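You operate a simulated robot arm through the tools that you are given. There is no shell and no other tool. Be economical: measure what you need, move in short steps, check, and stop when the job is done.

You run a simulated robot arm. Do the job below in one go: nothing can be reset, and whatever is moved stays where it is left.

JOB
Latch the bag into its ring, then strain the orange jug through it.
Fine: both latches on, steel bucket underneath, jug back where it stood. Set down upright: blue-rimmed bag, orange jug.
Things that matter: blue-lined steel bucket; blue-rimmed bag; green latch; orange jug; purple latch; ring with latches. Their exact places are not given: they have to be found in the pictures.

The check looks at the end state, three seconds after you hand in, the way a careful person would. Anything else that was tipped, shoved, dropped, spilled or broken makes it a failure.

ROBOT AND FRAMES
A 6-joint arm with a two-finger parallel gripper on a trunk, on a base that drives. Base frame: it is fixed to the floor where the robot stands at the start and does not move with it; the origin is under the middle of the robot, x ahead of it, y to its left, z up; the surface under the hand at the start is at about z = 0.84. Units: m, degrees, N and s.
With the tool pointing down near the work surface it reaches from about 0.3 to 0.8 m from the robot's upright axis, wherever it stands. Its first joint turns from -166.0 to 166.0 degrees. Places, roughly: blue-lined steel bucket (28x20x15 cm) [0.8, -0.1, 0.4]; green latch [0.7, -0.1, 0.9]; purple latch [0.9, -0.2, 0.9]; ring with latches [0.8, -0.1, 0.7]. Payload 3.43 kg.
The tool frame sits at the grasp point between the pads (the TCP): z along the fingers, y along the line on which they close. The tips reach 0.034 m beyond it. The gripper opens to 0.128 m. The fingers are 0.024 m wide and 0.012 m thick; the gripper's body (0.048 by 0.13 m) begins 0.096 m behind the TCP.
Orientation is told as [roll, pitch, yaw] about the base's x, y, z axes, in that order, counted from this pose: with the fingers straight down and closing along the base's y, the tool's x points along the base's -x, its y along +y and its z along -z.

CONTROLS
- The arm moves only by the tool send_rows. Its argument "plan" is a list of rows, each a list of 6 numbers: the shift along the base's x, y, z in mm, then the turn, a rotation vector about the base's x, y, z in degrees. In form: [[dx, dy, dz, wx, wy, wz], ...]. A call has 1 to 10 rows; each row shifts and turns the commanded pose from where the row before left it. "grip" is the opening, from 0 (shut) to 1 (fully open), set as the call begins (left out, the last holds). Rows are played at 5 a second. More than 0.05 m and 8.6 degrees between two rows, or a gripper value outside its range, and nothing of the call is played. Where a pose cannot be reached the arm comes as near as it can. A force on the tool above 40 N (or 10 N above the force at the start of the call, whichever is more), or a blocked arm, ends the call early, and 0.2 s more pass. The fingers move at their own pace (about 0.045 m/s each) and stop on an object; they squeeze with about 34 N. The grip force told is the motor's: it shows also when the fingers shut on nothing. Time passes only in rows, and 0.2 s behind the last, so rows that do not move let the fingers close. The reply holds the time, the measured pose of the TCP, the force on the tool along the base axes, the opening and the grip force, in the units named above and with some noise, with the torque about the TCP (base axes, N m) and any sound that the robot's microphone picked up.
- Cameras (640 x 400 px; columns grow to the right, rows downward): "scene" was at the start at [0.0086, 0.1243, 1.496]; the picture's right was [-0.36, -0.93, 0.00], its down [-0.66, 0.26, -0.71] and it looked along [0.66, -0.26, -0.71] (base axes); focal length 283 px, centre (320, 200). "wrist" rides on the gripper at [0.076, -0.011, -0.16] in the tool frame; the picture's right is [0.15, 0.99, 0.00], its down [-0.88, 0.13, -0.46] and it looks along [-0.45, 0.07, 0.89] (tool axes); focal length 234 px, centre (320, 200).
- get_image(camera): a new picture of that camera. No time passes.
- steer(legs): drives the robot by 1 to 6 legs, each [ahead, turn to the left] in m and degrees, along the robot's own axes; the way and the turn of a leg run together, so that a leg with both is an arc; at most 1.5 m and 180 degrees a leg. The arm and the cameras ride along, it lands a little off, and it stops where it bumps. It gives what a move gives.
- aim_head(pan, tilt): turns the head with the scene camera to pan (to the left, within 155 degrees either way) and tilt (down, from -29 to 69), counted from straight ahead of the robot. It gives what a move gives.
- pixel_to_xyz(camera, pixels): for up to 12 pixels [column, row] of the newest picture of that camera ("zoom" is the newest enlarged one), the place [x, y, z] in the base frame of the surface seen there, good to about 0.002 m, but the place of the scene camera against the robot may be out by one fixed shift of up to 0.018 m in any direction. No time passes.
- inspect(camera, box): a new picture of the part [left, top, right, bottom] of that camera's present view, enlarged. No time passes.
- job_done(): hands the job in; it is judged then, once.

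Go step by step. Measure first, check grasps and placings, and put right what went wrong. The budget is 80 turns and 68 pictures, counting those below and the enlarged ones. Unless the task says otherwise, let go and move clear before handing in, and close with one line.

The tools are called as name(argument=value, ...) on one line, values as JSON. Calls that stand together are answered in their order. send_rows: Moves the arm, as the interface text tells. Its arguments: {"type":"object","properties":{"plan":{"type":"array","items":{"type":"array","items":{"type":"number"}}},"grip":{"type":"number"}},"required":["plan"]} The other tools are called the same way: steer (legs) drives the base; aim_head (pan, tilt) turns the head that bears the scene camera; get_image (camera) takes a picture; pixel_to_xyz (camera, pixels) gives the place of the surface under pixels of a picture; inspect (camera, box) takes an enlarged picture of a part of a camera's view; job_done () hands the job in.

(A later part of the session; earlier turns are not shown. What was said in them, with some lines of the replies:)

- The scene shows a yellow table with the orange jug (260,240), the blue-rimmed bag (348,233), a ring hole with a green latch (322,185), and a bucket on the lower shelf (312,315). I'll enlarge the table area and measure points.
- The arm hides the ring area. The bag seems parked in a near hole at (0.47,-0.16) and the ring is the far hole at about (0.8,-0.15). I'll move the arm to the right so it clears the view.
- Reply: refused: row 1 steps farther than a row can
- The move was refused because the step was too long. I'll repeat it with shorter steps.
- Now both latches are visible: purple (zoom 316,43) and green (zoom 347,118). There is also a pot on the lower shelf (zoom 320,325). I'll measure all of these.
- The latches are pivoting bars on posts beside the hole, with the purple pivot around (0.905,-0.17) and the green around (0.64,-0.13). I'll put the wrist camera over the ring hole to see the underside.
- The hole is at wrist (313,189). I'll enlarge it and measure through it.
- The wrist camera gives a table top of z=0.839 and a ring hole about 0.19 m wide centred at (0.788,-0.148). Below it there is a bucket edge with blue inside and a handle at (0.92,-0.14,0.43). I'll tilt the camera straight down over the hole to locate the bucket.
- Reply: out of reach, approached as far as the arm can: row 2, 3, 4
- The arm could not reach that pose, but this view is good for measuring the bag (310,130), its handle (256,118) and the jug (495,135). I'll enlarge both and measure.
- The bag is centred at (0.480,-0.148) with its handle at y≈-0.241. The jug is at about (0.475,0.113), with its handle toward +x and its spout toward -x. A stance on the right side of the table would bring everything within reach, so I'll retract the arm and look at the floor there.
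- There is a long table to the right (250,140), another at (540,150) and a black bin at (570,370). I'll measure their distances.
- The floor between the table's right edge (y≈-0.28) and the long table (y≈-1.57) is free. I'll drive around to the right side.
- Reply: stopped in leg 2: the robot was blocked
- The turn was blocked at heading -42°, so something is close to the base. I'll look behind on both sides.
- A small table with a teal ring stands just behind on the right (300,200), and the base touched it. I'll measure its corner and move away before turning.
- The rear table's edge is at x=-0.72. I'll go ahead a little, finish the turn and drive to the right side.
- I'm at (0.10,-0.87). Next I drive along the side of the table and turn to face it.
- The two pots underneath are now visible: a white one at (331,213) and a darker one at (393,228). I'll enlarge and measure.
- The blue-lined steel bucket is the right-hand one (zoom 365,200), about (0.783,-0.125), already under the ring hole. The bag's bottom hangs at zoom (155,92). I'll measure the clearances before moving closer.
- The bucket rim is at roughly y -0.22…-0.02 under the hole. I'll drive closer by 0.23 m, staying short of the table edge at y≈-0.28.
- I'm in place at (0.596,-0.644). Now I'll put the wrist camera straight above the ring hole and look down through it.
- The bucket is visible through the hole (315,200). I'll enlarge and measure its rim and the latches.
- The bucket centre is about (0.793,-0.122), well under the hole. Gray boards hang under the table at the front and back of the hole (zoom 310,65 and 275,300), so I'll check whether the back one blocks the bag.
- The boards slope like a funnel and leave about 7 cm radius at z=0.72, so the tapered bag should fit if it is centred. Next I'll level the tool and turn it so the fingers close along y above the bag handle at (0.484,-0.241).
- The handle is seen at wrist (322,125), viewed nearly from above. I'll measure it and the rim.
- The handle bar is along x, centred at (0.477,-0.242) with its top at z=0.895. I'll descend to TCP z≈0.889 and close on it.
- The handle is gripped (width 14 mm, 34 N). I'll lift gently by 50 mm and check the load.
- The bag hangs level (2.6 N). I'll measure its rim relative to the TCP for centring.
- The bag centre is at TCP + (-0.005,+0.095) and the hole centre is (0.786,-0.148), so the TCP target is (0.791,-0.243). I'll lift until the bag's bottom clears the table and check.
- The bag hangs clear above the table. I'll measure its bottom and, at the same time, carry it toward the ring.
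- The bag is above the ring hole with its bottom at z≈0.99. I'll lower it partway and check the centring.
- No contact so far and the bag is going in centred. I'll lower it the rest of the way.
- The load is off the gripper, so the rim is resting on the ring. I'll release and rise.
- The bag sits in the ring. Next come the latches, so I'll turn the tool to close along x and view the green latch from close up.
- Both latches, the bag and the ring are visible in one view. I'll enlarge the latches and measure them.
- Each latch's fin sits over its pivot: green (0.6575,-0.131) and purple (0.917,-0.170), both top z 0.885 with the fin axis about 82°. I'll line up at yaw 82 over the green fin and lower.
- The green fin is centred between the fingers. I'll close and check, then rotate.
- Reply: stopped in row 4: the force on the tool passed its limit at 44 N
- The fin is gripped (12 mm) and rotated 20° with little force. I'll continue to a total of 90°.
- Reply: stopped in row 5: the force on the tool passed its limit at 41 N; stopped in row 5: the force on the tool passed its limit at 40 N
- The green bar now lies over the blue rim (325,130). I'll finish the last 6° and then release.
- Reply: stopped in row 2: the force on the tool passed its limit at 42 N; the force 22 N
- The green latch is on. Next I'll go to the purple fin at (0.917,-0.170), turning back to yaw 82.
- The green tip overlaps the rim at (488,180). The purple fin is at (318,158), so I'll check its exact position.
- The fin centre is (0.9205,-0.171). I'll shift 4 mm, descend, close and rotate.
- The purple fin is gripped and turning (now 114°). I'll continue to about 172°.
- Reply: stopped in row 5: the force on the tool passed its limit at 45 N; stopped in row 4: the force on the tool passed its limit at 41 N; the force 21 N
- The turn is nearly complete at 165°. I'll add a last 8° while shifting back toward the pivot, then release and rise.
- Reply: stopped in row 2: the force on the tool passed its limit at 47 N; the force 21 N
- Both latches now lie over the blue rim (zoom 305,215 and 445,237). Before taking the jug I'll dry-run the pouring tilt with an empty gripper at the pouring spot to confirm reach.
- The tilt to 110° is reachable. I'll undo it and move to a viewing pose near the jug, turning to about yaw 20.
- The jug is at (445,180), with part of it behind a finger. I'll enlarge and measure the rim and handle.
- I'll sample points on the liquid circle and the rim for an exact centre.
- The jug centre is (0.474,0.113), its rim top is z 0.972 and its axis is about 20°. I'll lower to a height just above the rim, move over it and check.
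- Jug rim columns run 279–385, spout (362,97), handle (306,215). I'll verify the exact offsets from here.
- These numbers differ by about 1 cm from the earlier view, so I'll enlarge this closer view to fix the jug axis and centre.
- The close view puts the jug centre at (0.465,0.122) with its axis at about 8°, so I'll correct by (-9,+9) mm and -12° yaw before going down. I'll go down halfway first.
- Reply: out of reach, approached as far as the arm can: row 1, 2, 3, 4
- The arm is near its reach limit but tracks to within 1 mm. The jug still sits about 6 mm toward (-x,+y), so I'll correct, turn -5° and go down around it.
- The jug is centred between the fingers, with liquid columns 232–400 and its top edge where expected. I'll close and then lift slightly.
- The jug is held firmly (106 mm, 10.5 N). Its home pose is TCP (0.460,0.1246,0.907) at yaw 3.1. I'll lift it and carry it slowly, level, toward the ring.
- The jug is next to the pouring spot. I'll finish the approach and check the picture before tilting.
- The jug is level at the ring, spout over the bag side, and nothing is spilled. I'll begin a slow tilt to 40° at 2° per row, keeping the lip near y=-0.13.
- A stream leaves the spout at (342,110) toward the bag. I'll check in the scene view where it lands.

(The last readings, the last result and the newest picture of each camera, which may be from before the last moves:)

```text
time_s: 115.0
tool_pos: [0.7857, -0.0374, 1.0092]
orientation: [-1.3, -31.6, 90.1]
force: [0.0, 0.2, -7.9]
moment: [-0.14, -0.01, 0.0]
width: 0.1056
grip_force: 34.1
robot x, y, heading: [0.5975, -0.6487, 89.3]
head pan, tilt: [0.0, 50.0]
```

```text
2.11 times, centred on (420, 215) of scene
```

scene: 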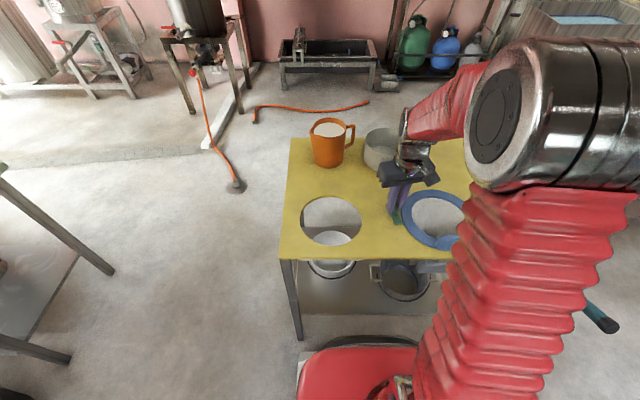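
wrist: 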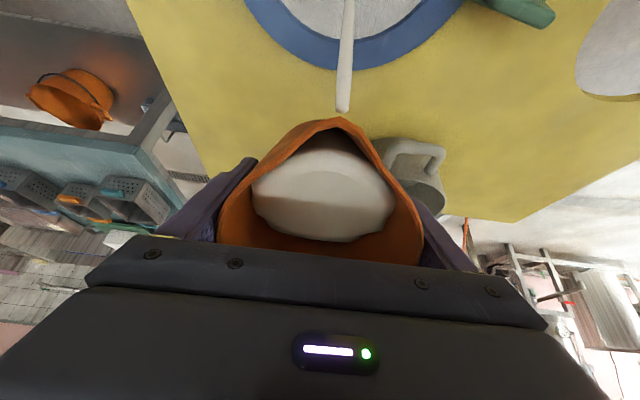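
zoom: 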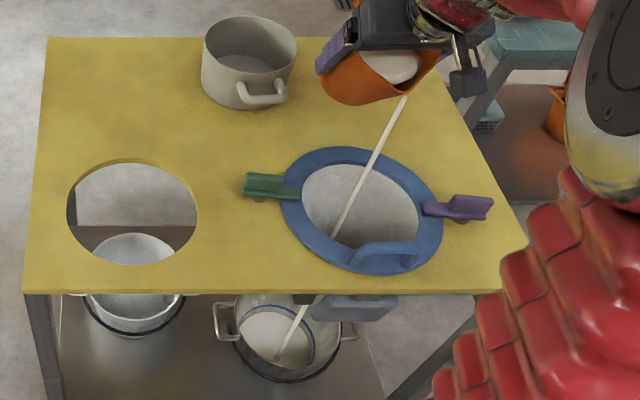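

The stream passes through the bag into the blue-lined bucket, landing slightly toward the front. I'll shift the jug 15 mm back (+y) and keep tilting slowly.

send_rows(plan=[[0, 4, 0, 1.5, 0, 0], [0, 4, 0, 1.5, 0, 0], [0, 4, 0, 1.5, 0, 0], [0, 4, 0, 1.5, 0, 0], [0, 0, 0, 1.5, 0, 0], [0, 0, 0, 1.5, 0, 0], [0, 0, 0, 1.5, 0, 0], [0, 0, 0, 1.5, 0, 0], [0, 0, 0, 1.5, 0, 0], [0, 0, 0, 1.5, 0, 0]])

send_rows(plan=[[0, 0, 0, 1.5, 0, 0], [0, 0, 0, 1.5, 0, 0], [0, 0, 0, 1.5, 0, 0], [0, 0, 0, 1.5, 0, 0], [0, 0, 0, 1.5, 0, 0], [0, -1, 0, 1.5, 0, 0], [0, -1, 0, 1.5, 0, 0], [0, -1, 0, 1.5, 0, 0], [0, 0, 0, 0, 0, 0], [0, 0, 0, 0, 0, 0]])

inspect(camera="scene", box=[320, 120, 520, 310])

```text
time_s: 117.2
tool_pos: [0.7854, -0.023, 1.0098]
orientation: [-1.5, -46.6, 90.1]
force: [1.2, 0.3, -4.9]
moment: [-0.09, 0.0, 0.02]
width: 0.1058
grip_force: 34.2
robot x, y, heading: [0.5983, -0.6455, 89.5]
head pan, tilt: [0.0, 50.0]
```

```text
time_s: 119.4
tool_pos: [0.7859, -0.0246, 1.0109]
orientation: [-1.6, -58.5, 90.2]
force: [-0.6, 0.0, -3.5]
moment: [-0.05, 0.01, 0.01]
width: 0.1055
grip_force: 33.7
robot x, y, heading: [0.6055, -0.6464, 89.6]
head pan, tilt: [0.0, 50.0]
```

```text
2.11 times, centred on (420, 215) of scene
```

zoom: 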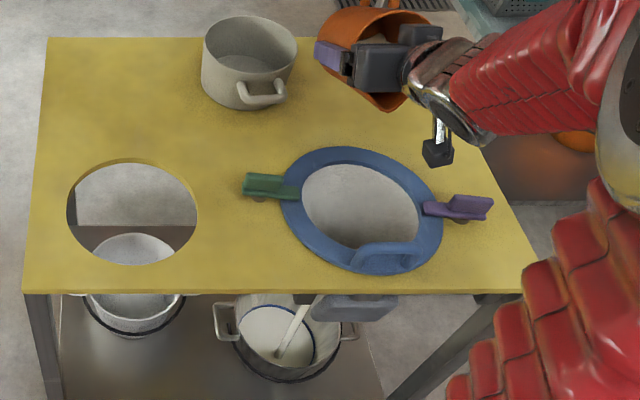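

The load is down to 3.5 N and the draining stream lands in the bucket (zoom 285,340). I'll continue tilting to about 112°.

send_rows(plan=[[0, -1, 2, 2, 0, 0], [0, -1, 2, 2, 0, 0], [0, -1, 2, 2, 0, 0], [0, -1, 2, 2, 0, 0], [0, -1, 2, 2, 0, 0], [0, -1, 2, 2, 0, 0], [0, -2, 2, 2, 0, 0], [0, -2, 2, 2, 0, 0], [0, -2, 2, 2, 0, 0], [0, -2, 2, 2, 0, 0]])

send_rows(plan=[[0, -2, 2, 2.5, 0, 0], [0, -2, 2, 2.5, 0, 0], [0, -2, 2, 2.5, 0, 0], [0, -2, 2, 2.5, 0, 0], [0, -3, 2, 2.5, 0, 0], [0, -3, 2, 2.5, 0, 0], [0, -3, 2, 2.5, 0, 0], [0, -3, 2, 2.5, 0, 0], [0, -3, 2, 2.5, 0, 0], [0, -3, 2, 2.5, 0, 0]])

send_rows(plan=[[0, -3, 1, 3, 0, 0], [0, -3, 1, 3, 0, 0], [0, -3, 1, 3, 0, 0], [0, 0, 0, 0, 0, 0], [0, 0, 0, 0, 0, 0], [0, 0, 0, 0, 0, 0], [0, 0, 0, 0, 0, 0], [0, 0, 0, 0, 0, 0], [0, 0, 0, 0, 0, 0], [0, 0, 0, 0, 0, 0]])

inspect(camera="scene", box=[320, 120, 520, 310])

```text
time_s: 121.6
tool_pos: [0.7858, -0.0397, 1.0318]
orientation: [-2.3, -78.6, 90.7]
force: [-0.2, -0.5, -0.8]
moment: [-0.01, -0.02, 0.01]
width: 0.1052
grip_force: 34.6
robot x, y, heading: [0.6031, -0.6474, 89.3]
head pan, tilt: [0.0, 50.0]
```

```text
time_s: 123.8
tool_pos: [0.7859, -0.0661, 1.0506]
orientation: [179.2, -76.3, -90.6]
force: [0.5, 0.3, -1.2]
moment: [-0.05, 0.02, -0.01]
width: 0.1048
grip_force: 33.8
robot x, y, heading: [0.5963, -0.6461, 89.6]
head pan, tilt: [0.0, 50.0]
```

```text
time_s: 126.0
tool_pos: [0.7894, -0.0729, 1.0573]
orientation: [177.3, -67.5, -88.7]
force: [1.0, -0.4, -1.4]
moment: [-0.04, -0.02, -0.02]
width: 0.1051
grip_force: 34.3
out of reach, approached as far as the arm can: row 3
robot x, y, heading: [0.5976, -0.6452, 89.4]
head pan, tilt: [0.0, 50.0]
```

```text
2.11 times, centred on (420, 215) of scene
```

zoom: 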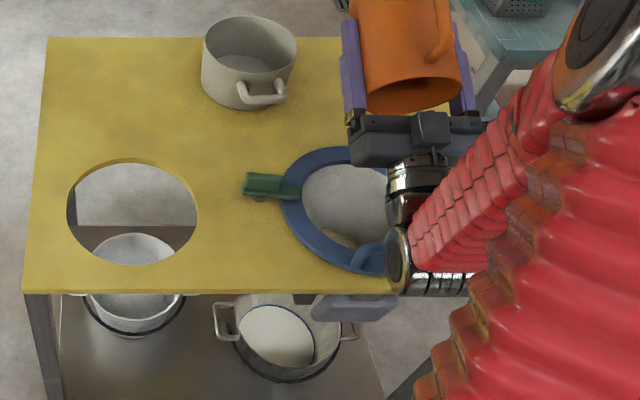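

The jug is empty (≈1 N) and the bucket holds the liquid. I'll turn the jug back upright over the bag.

send_rows(plan=[[0, 3, 0, -5, 0, 0], [0, 3, 0, -7, 0, 0], [0, 3, 0, -8, 0, 0], [0, 3, 0, -8, 0, 0], [0, 3, 0, -8, 0, 0], [0, 3, 0, -8, 0, 0], [0, 3, 0, -8, 0, 0], [0, 3, 0, -8, 0, 0], [0, 3, 0, -8, 0, 0], [0, 3, 0, -8, 0, 0]])

send_rows(plan=[[0, 0, 0, -8, 0, 0], [0, 0, 0, -8, 0, 0], [0, 0, 0, -8, 0, 0], [0, 0, 0, -8, 0, 0], [0, 0, 0, -5, 0, 0], [0, 0, 0, 0, 0, 0]])

get_image(camera="wrist")

```text
time_s: 128.2
tool_pos: [0.7846, -0.0393, 1.0592]
orientation: [1.1, -37.5, 87.7]
force: [3.9, -2.7, -3.8]
moment: [0.23, 0.14, 0.3]
width: 0.1051
grip_force: 34.6
robot x, y, heading: [0.6023, -0.6468, 89.4]
head pan, tilt: [0.0, 50.0]
```

```text
time_s: 129.6
tool_pos: [0.7888, -0.0436, 1.0569]
orientation: [-1.3, 0.6, 90.1]
force: [0.5, -1.1, -1.6]
moment: [0.0, 0.02, 0.03]
width: 0.1052
grip_force: 34.2
robot x, y, heading: [0.602, -0.6475, 89.5]
head pan, tilt: [0.0, 50.0]
```

```text
5 pictures are left
```

wrist: 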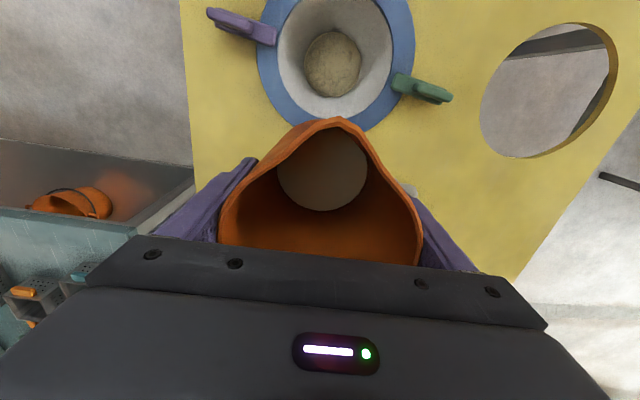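

The jug is empty and upright in the same grip. I'll carry it back along the same path.

send_rows(plan=[[-26, 3.6, -2.4, 0, 0, -7.9], [-26, 3.6, -2.4, 0, 0, -7.9], [-26, 3.6, -2.4, 0, 0, -7.9], [-26, 3.6, -2.4, 0, 0, -7.9], [-26, 3.6, -2.4, 0, 0, -7.9], [-26, 3.6, -2.4, 0, 0, -7.9], [-27, 3.6, -2.4, 0, 0, -7.9], [-27, 3.6, -2.4, 0, 0, -7.9], [-27, 3.6, -2.4, 0, 0, -7.9], [-27, 3.6, -2.4, 0, 0, -7.9]])

send_rows(plan=[[-26, 4, -2, 0, 0, -7.9], [-10, 0, 0, 0, 0, 0], [-10, 10, 0, 0, 0, 0], [-3, 20, -9, 0, 0, 0], [-3, 20, -10, 0, 0, 0], [-3, 20, -10, 0, 0, 0], [-3, 20, -10, 0, 0, 0], [-3, 18, -12, 0, 0, 0], [-3, 12, -10, 0, 0, 0], [0, 0, 0, 0, 0, 0]])

```text
time_s: 131.8
tool_pos: [0.5248, -0.0079, 1.0323]
orientation: [-1.4, 0.4, 11.0]
force: [-0.4, 0.4, -0.9]
moment: [-0.03, 0.05, 0.01]
width: 0.1049
grip_force: 34.0
robot x, y, heading: [0.601, -0.6463, 89.4]
head pan, tilt: [0.0, 50.0]
```

```text
time_s: 134.0
tool_pos: [0.4599, 0.1184, 0.9697]
orientation: [-1.4, 0.4, 3.2]
force: [0.0, -0.1, -1.6]
moment: [0.0, 0.02, -0.01]
width: 0.1049
grip_force: 33.7
robot x, y, heading: [0.6031, -0.6491, 89.4]
head pan, tilt: [0.0, 50.0]
```

I'm over the jug's home spot. I'll lower it to just above the table, then continue in small steps watching for contact.

send_rows(plan=[[0.5, 6, -15, 0, 0, 0], [0, 0, -20, 0, 0, 0], [0, 0, -15, 0, 0, 0], [0, 0, -6, 0, 0, 0], [0, 0, 0, 0, 0, 0]])

send_rows(plan=[[0, 0, -2, 0, 0, 0], [0, 0, -2, 0, 0, 0], [0, 0, -1, 0, 0, 0], [0, 0, 0, 0, 0, 0]])

```text
time_s: 135.2
tool_pos: [0.4618, 0.124, 0.9139]
orientation: [-1.4, 0.4, 3.3]
force: [0.0, -0.6, -1.1]
moment: [0.05, 0.0, -0.02]
width: 0.1053
grip_force: 34.3
robot x, y, heading: [0.6034, -0.6498, 89.4]
head pan, tilt: [0.0, 50.0]
```

```text
time_s: 136.2
tool_pos: [0.4637, 0.1231, 0.9098]
orientation: [-1.4, 0.5, 3.1]
force: [0.5, -0.6, -0.6]
moment: [0.02, 0.01, 0.0]
width: 0.1051
grip_force: 33.6
robot x, y, heading: [0.6007, -0.6463, 89.4]
head pan, tilt: [0.0, 50.0]
```

No contact yet at z 0.910, so I'll keep lowering by millimetres.

send_rows(plan=[[0, 0, -1, 0, 0, 0], [0, 0, -1, 0, 0, 0], [0, 0, -1, 0, 0, 0], [0, 0, 0, 0, 0, 0]])

inspect(camera="scene", box=[270, 80, 430, 190])

```text
time_s: 137.2
tool_pos: [0.4626, 0.1215, 0.9066]
orientation: [-1.1, 0.4, 3.3]
force: [-0.6, -3.2, 19.8]
moment: [0.37, -0.62, -0.13]
width: 0.1051
grip_force: 33.8
robot x, y, heading: [0.6054, -0.6445, 89.6]
head pan, tilt: [0.0, 50.0]
```

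```text
3.64 times, centred on (350, 135) of scene
```

zoom: 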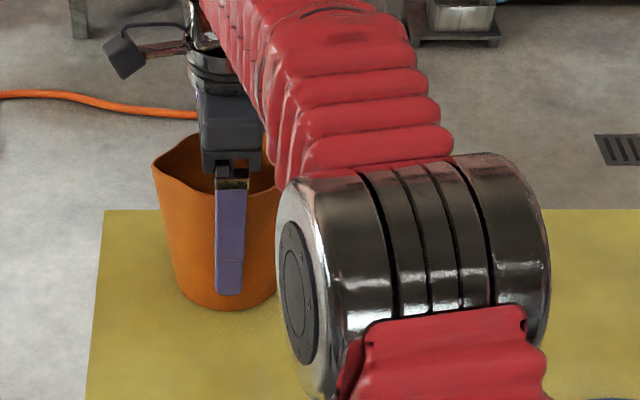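

Contact is made (20 N up) and the jug stands as in the original view. I'll ease up 1 mm, open, and rise straight.

send_rows(plan=[[0, 0, 1, 0, 0, 0], [0, 0, 0, 0, 0, 0]])

send_rows(plan=[[0, 0, 0, 0, 0, 0], [0, 0, 0, 0, 0, 0], [0, 0, 0, 0, 0, 0]], grip=1)

send_rows(plan=[[0, 0, 20, 0, 0, 0], [0, 0, 25, 0, 0, 0], [0, 0, 25, 0, 0, 0], [0, 0, 25, 0, 0, 0], [0, 0, 25, 0, 0, 0], [0, 0, 10, 0, 0, 0], [5, -30, 10, 0, 0, 0], [5, -45, 10, 0, 0, 0], [5, -45, 10, 0, 0, 0], [5, -45, 0, 0, 0, 0]])

send_rows(plan=[[0, -45, 10, 0, 0, 8], [0, -45, 10, 0, 0, 8], [0, -45, 0, 0, 0, 8], [0, -45, 0, 0, 0, 8], [0, -45, 0, 0, 0, 8], [0, 0, 0, 0, 0, 0]])

get_image(camera="scene")

```text
time_s: 137.8
tool_pos: [0.4613, 0.1223, 0.9082]
orientation: [-1.2, 0.5, 3.2]
force: [-1.9, 0.5, 22.1]
moment: [0.67, -0.62, 0.03]
width: 0.1048
grip_force: 34.3
robot x, y, heading: [0.5993, -0.6465, 89.8]
head pan, tilt: [0.0, 50.0]
```

```text
time_s: 138.6
tool_pos: [0.461, 0.1228, 0.9056]
orientation: [-1.3, 0.3, 3.2]
force: [0.2, 0.6, 0.6]
moment: [-0.02, -0.04, 0.01]
width: 0.1279
grip_force: 0.1
robot x, y, heading: [0.601, -0.6465, 89.6]
head pan, tilt: [0.0, 50.0]
```

```text
time_s: 140.8
tool_pos: [0.4834, -0.0538, 1.0633]
orientation: [-1.4, 0.4, 3.2]
force: [0.2, 0.2, -0.9]
moment: [-0.05, 0.0, 0.0]
width: 0.128
grip_force: 0.2
out of reach, approached as far as the arm can: row 5, 6
robot x, y, heading: [0.5993, -0.6449, 89.5]
head pan, tilt: [0.0, 50.0]
```

```text
time_s: 142.2
tool_pos: [0.4847, -0.2784, 1.0838]
orientation: [-1.5, 0.5, 43.3]
force: [-0.8, -0.6, -0.6]
moment: [0.01, -0.04, 0.04]
width: 0.1278
grip_force: 0.1
robot x, y, heading: [0.6, -0.6466, 89.5]
head pan, tilt: [0.0, 50.0]
```

```text
3 pictures are left
```

scene: 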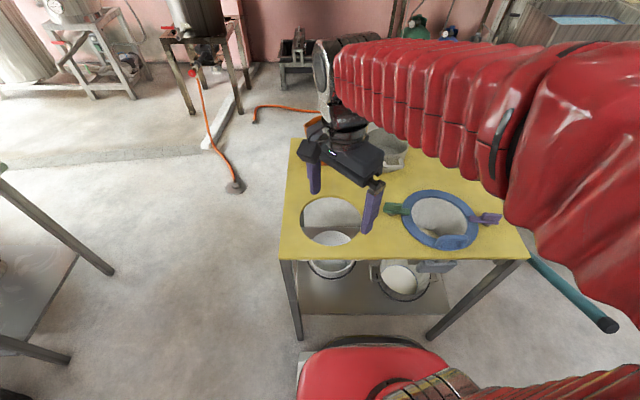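

The latches and bucket look right, but the jug is hidden by the arm. I'll move the arm aside and take a check picture.

send_rows(plan=[[45, -5, 10, 0, 0, 8], [45, -5, 10, 0, 0, 8], [45, -5, 10, 0, 0, 8], [45, -5, 0, 0, 0, 8], [45, -5, 0, 0, 0, 8], [45, 0, 0, 0, 0, 0], [45, 0, 0, 0, 0, 0], [0, 0, 0, 0, 0, 0]])

inspect(camera="scene", box=[270, 100, 540, 310])

```text
time_s: 144.0
tool_pos: [0.7994, -0.3036, 1.1135]
orientation: [-1.4, 0.4, 83.3]
force: [-1.4, -0.7, 1.5]
moment: [0.01, -0.01, -0.02]
width: 0.1279
grip_force: 0.0
robot x, y, heading: [0.6016, -0.6469, 89.8]
head pan, tilt: [0.0, 50.0]
```

```text
1.90 times, centred on (405, 205) of scene
```

zoom: 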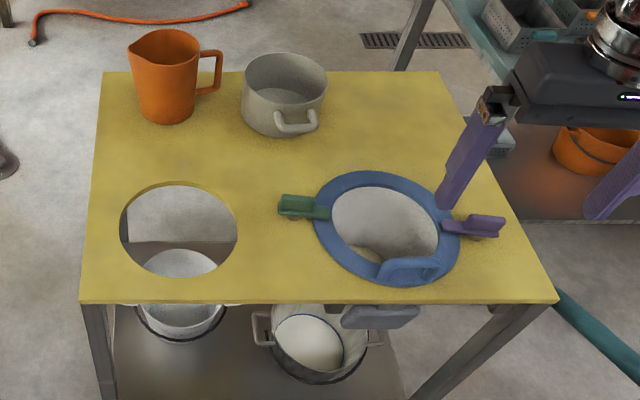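

The jug stands upright on its spot (zoom 165,75). Both latches lie over the blue rim (zoom 320,210 and 450,230), the liquid is in the blue-lined bucket under the ring, and the gripper is clear. I'm handing in.

job_done()

```text
The job is handed in.
```

I latched the bag into the ring with both latches, strained the orange jug through it into the blue-lined steel bucket underneath, and set the jug back upright where it stood.
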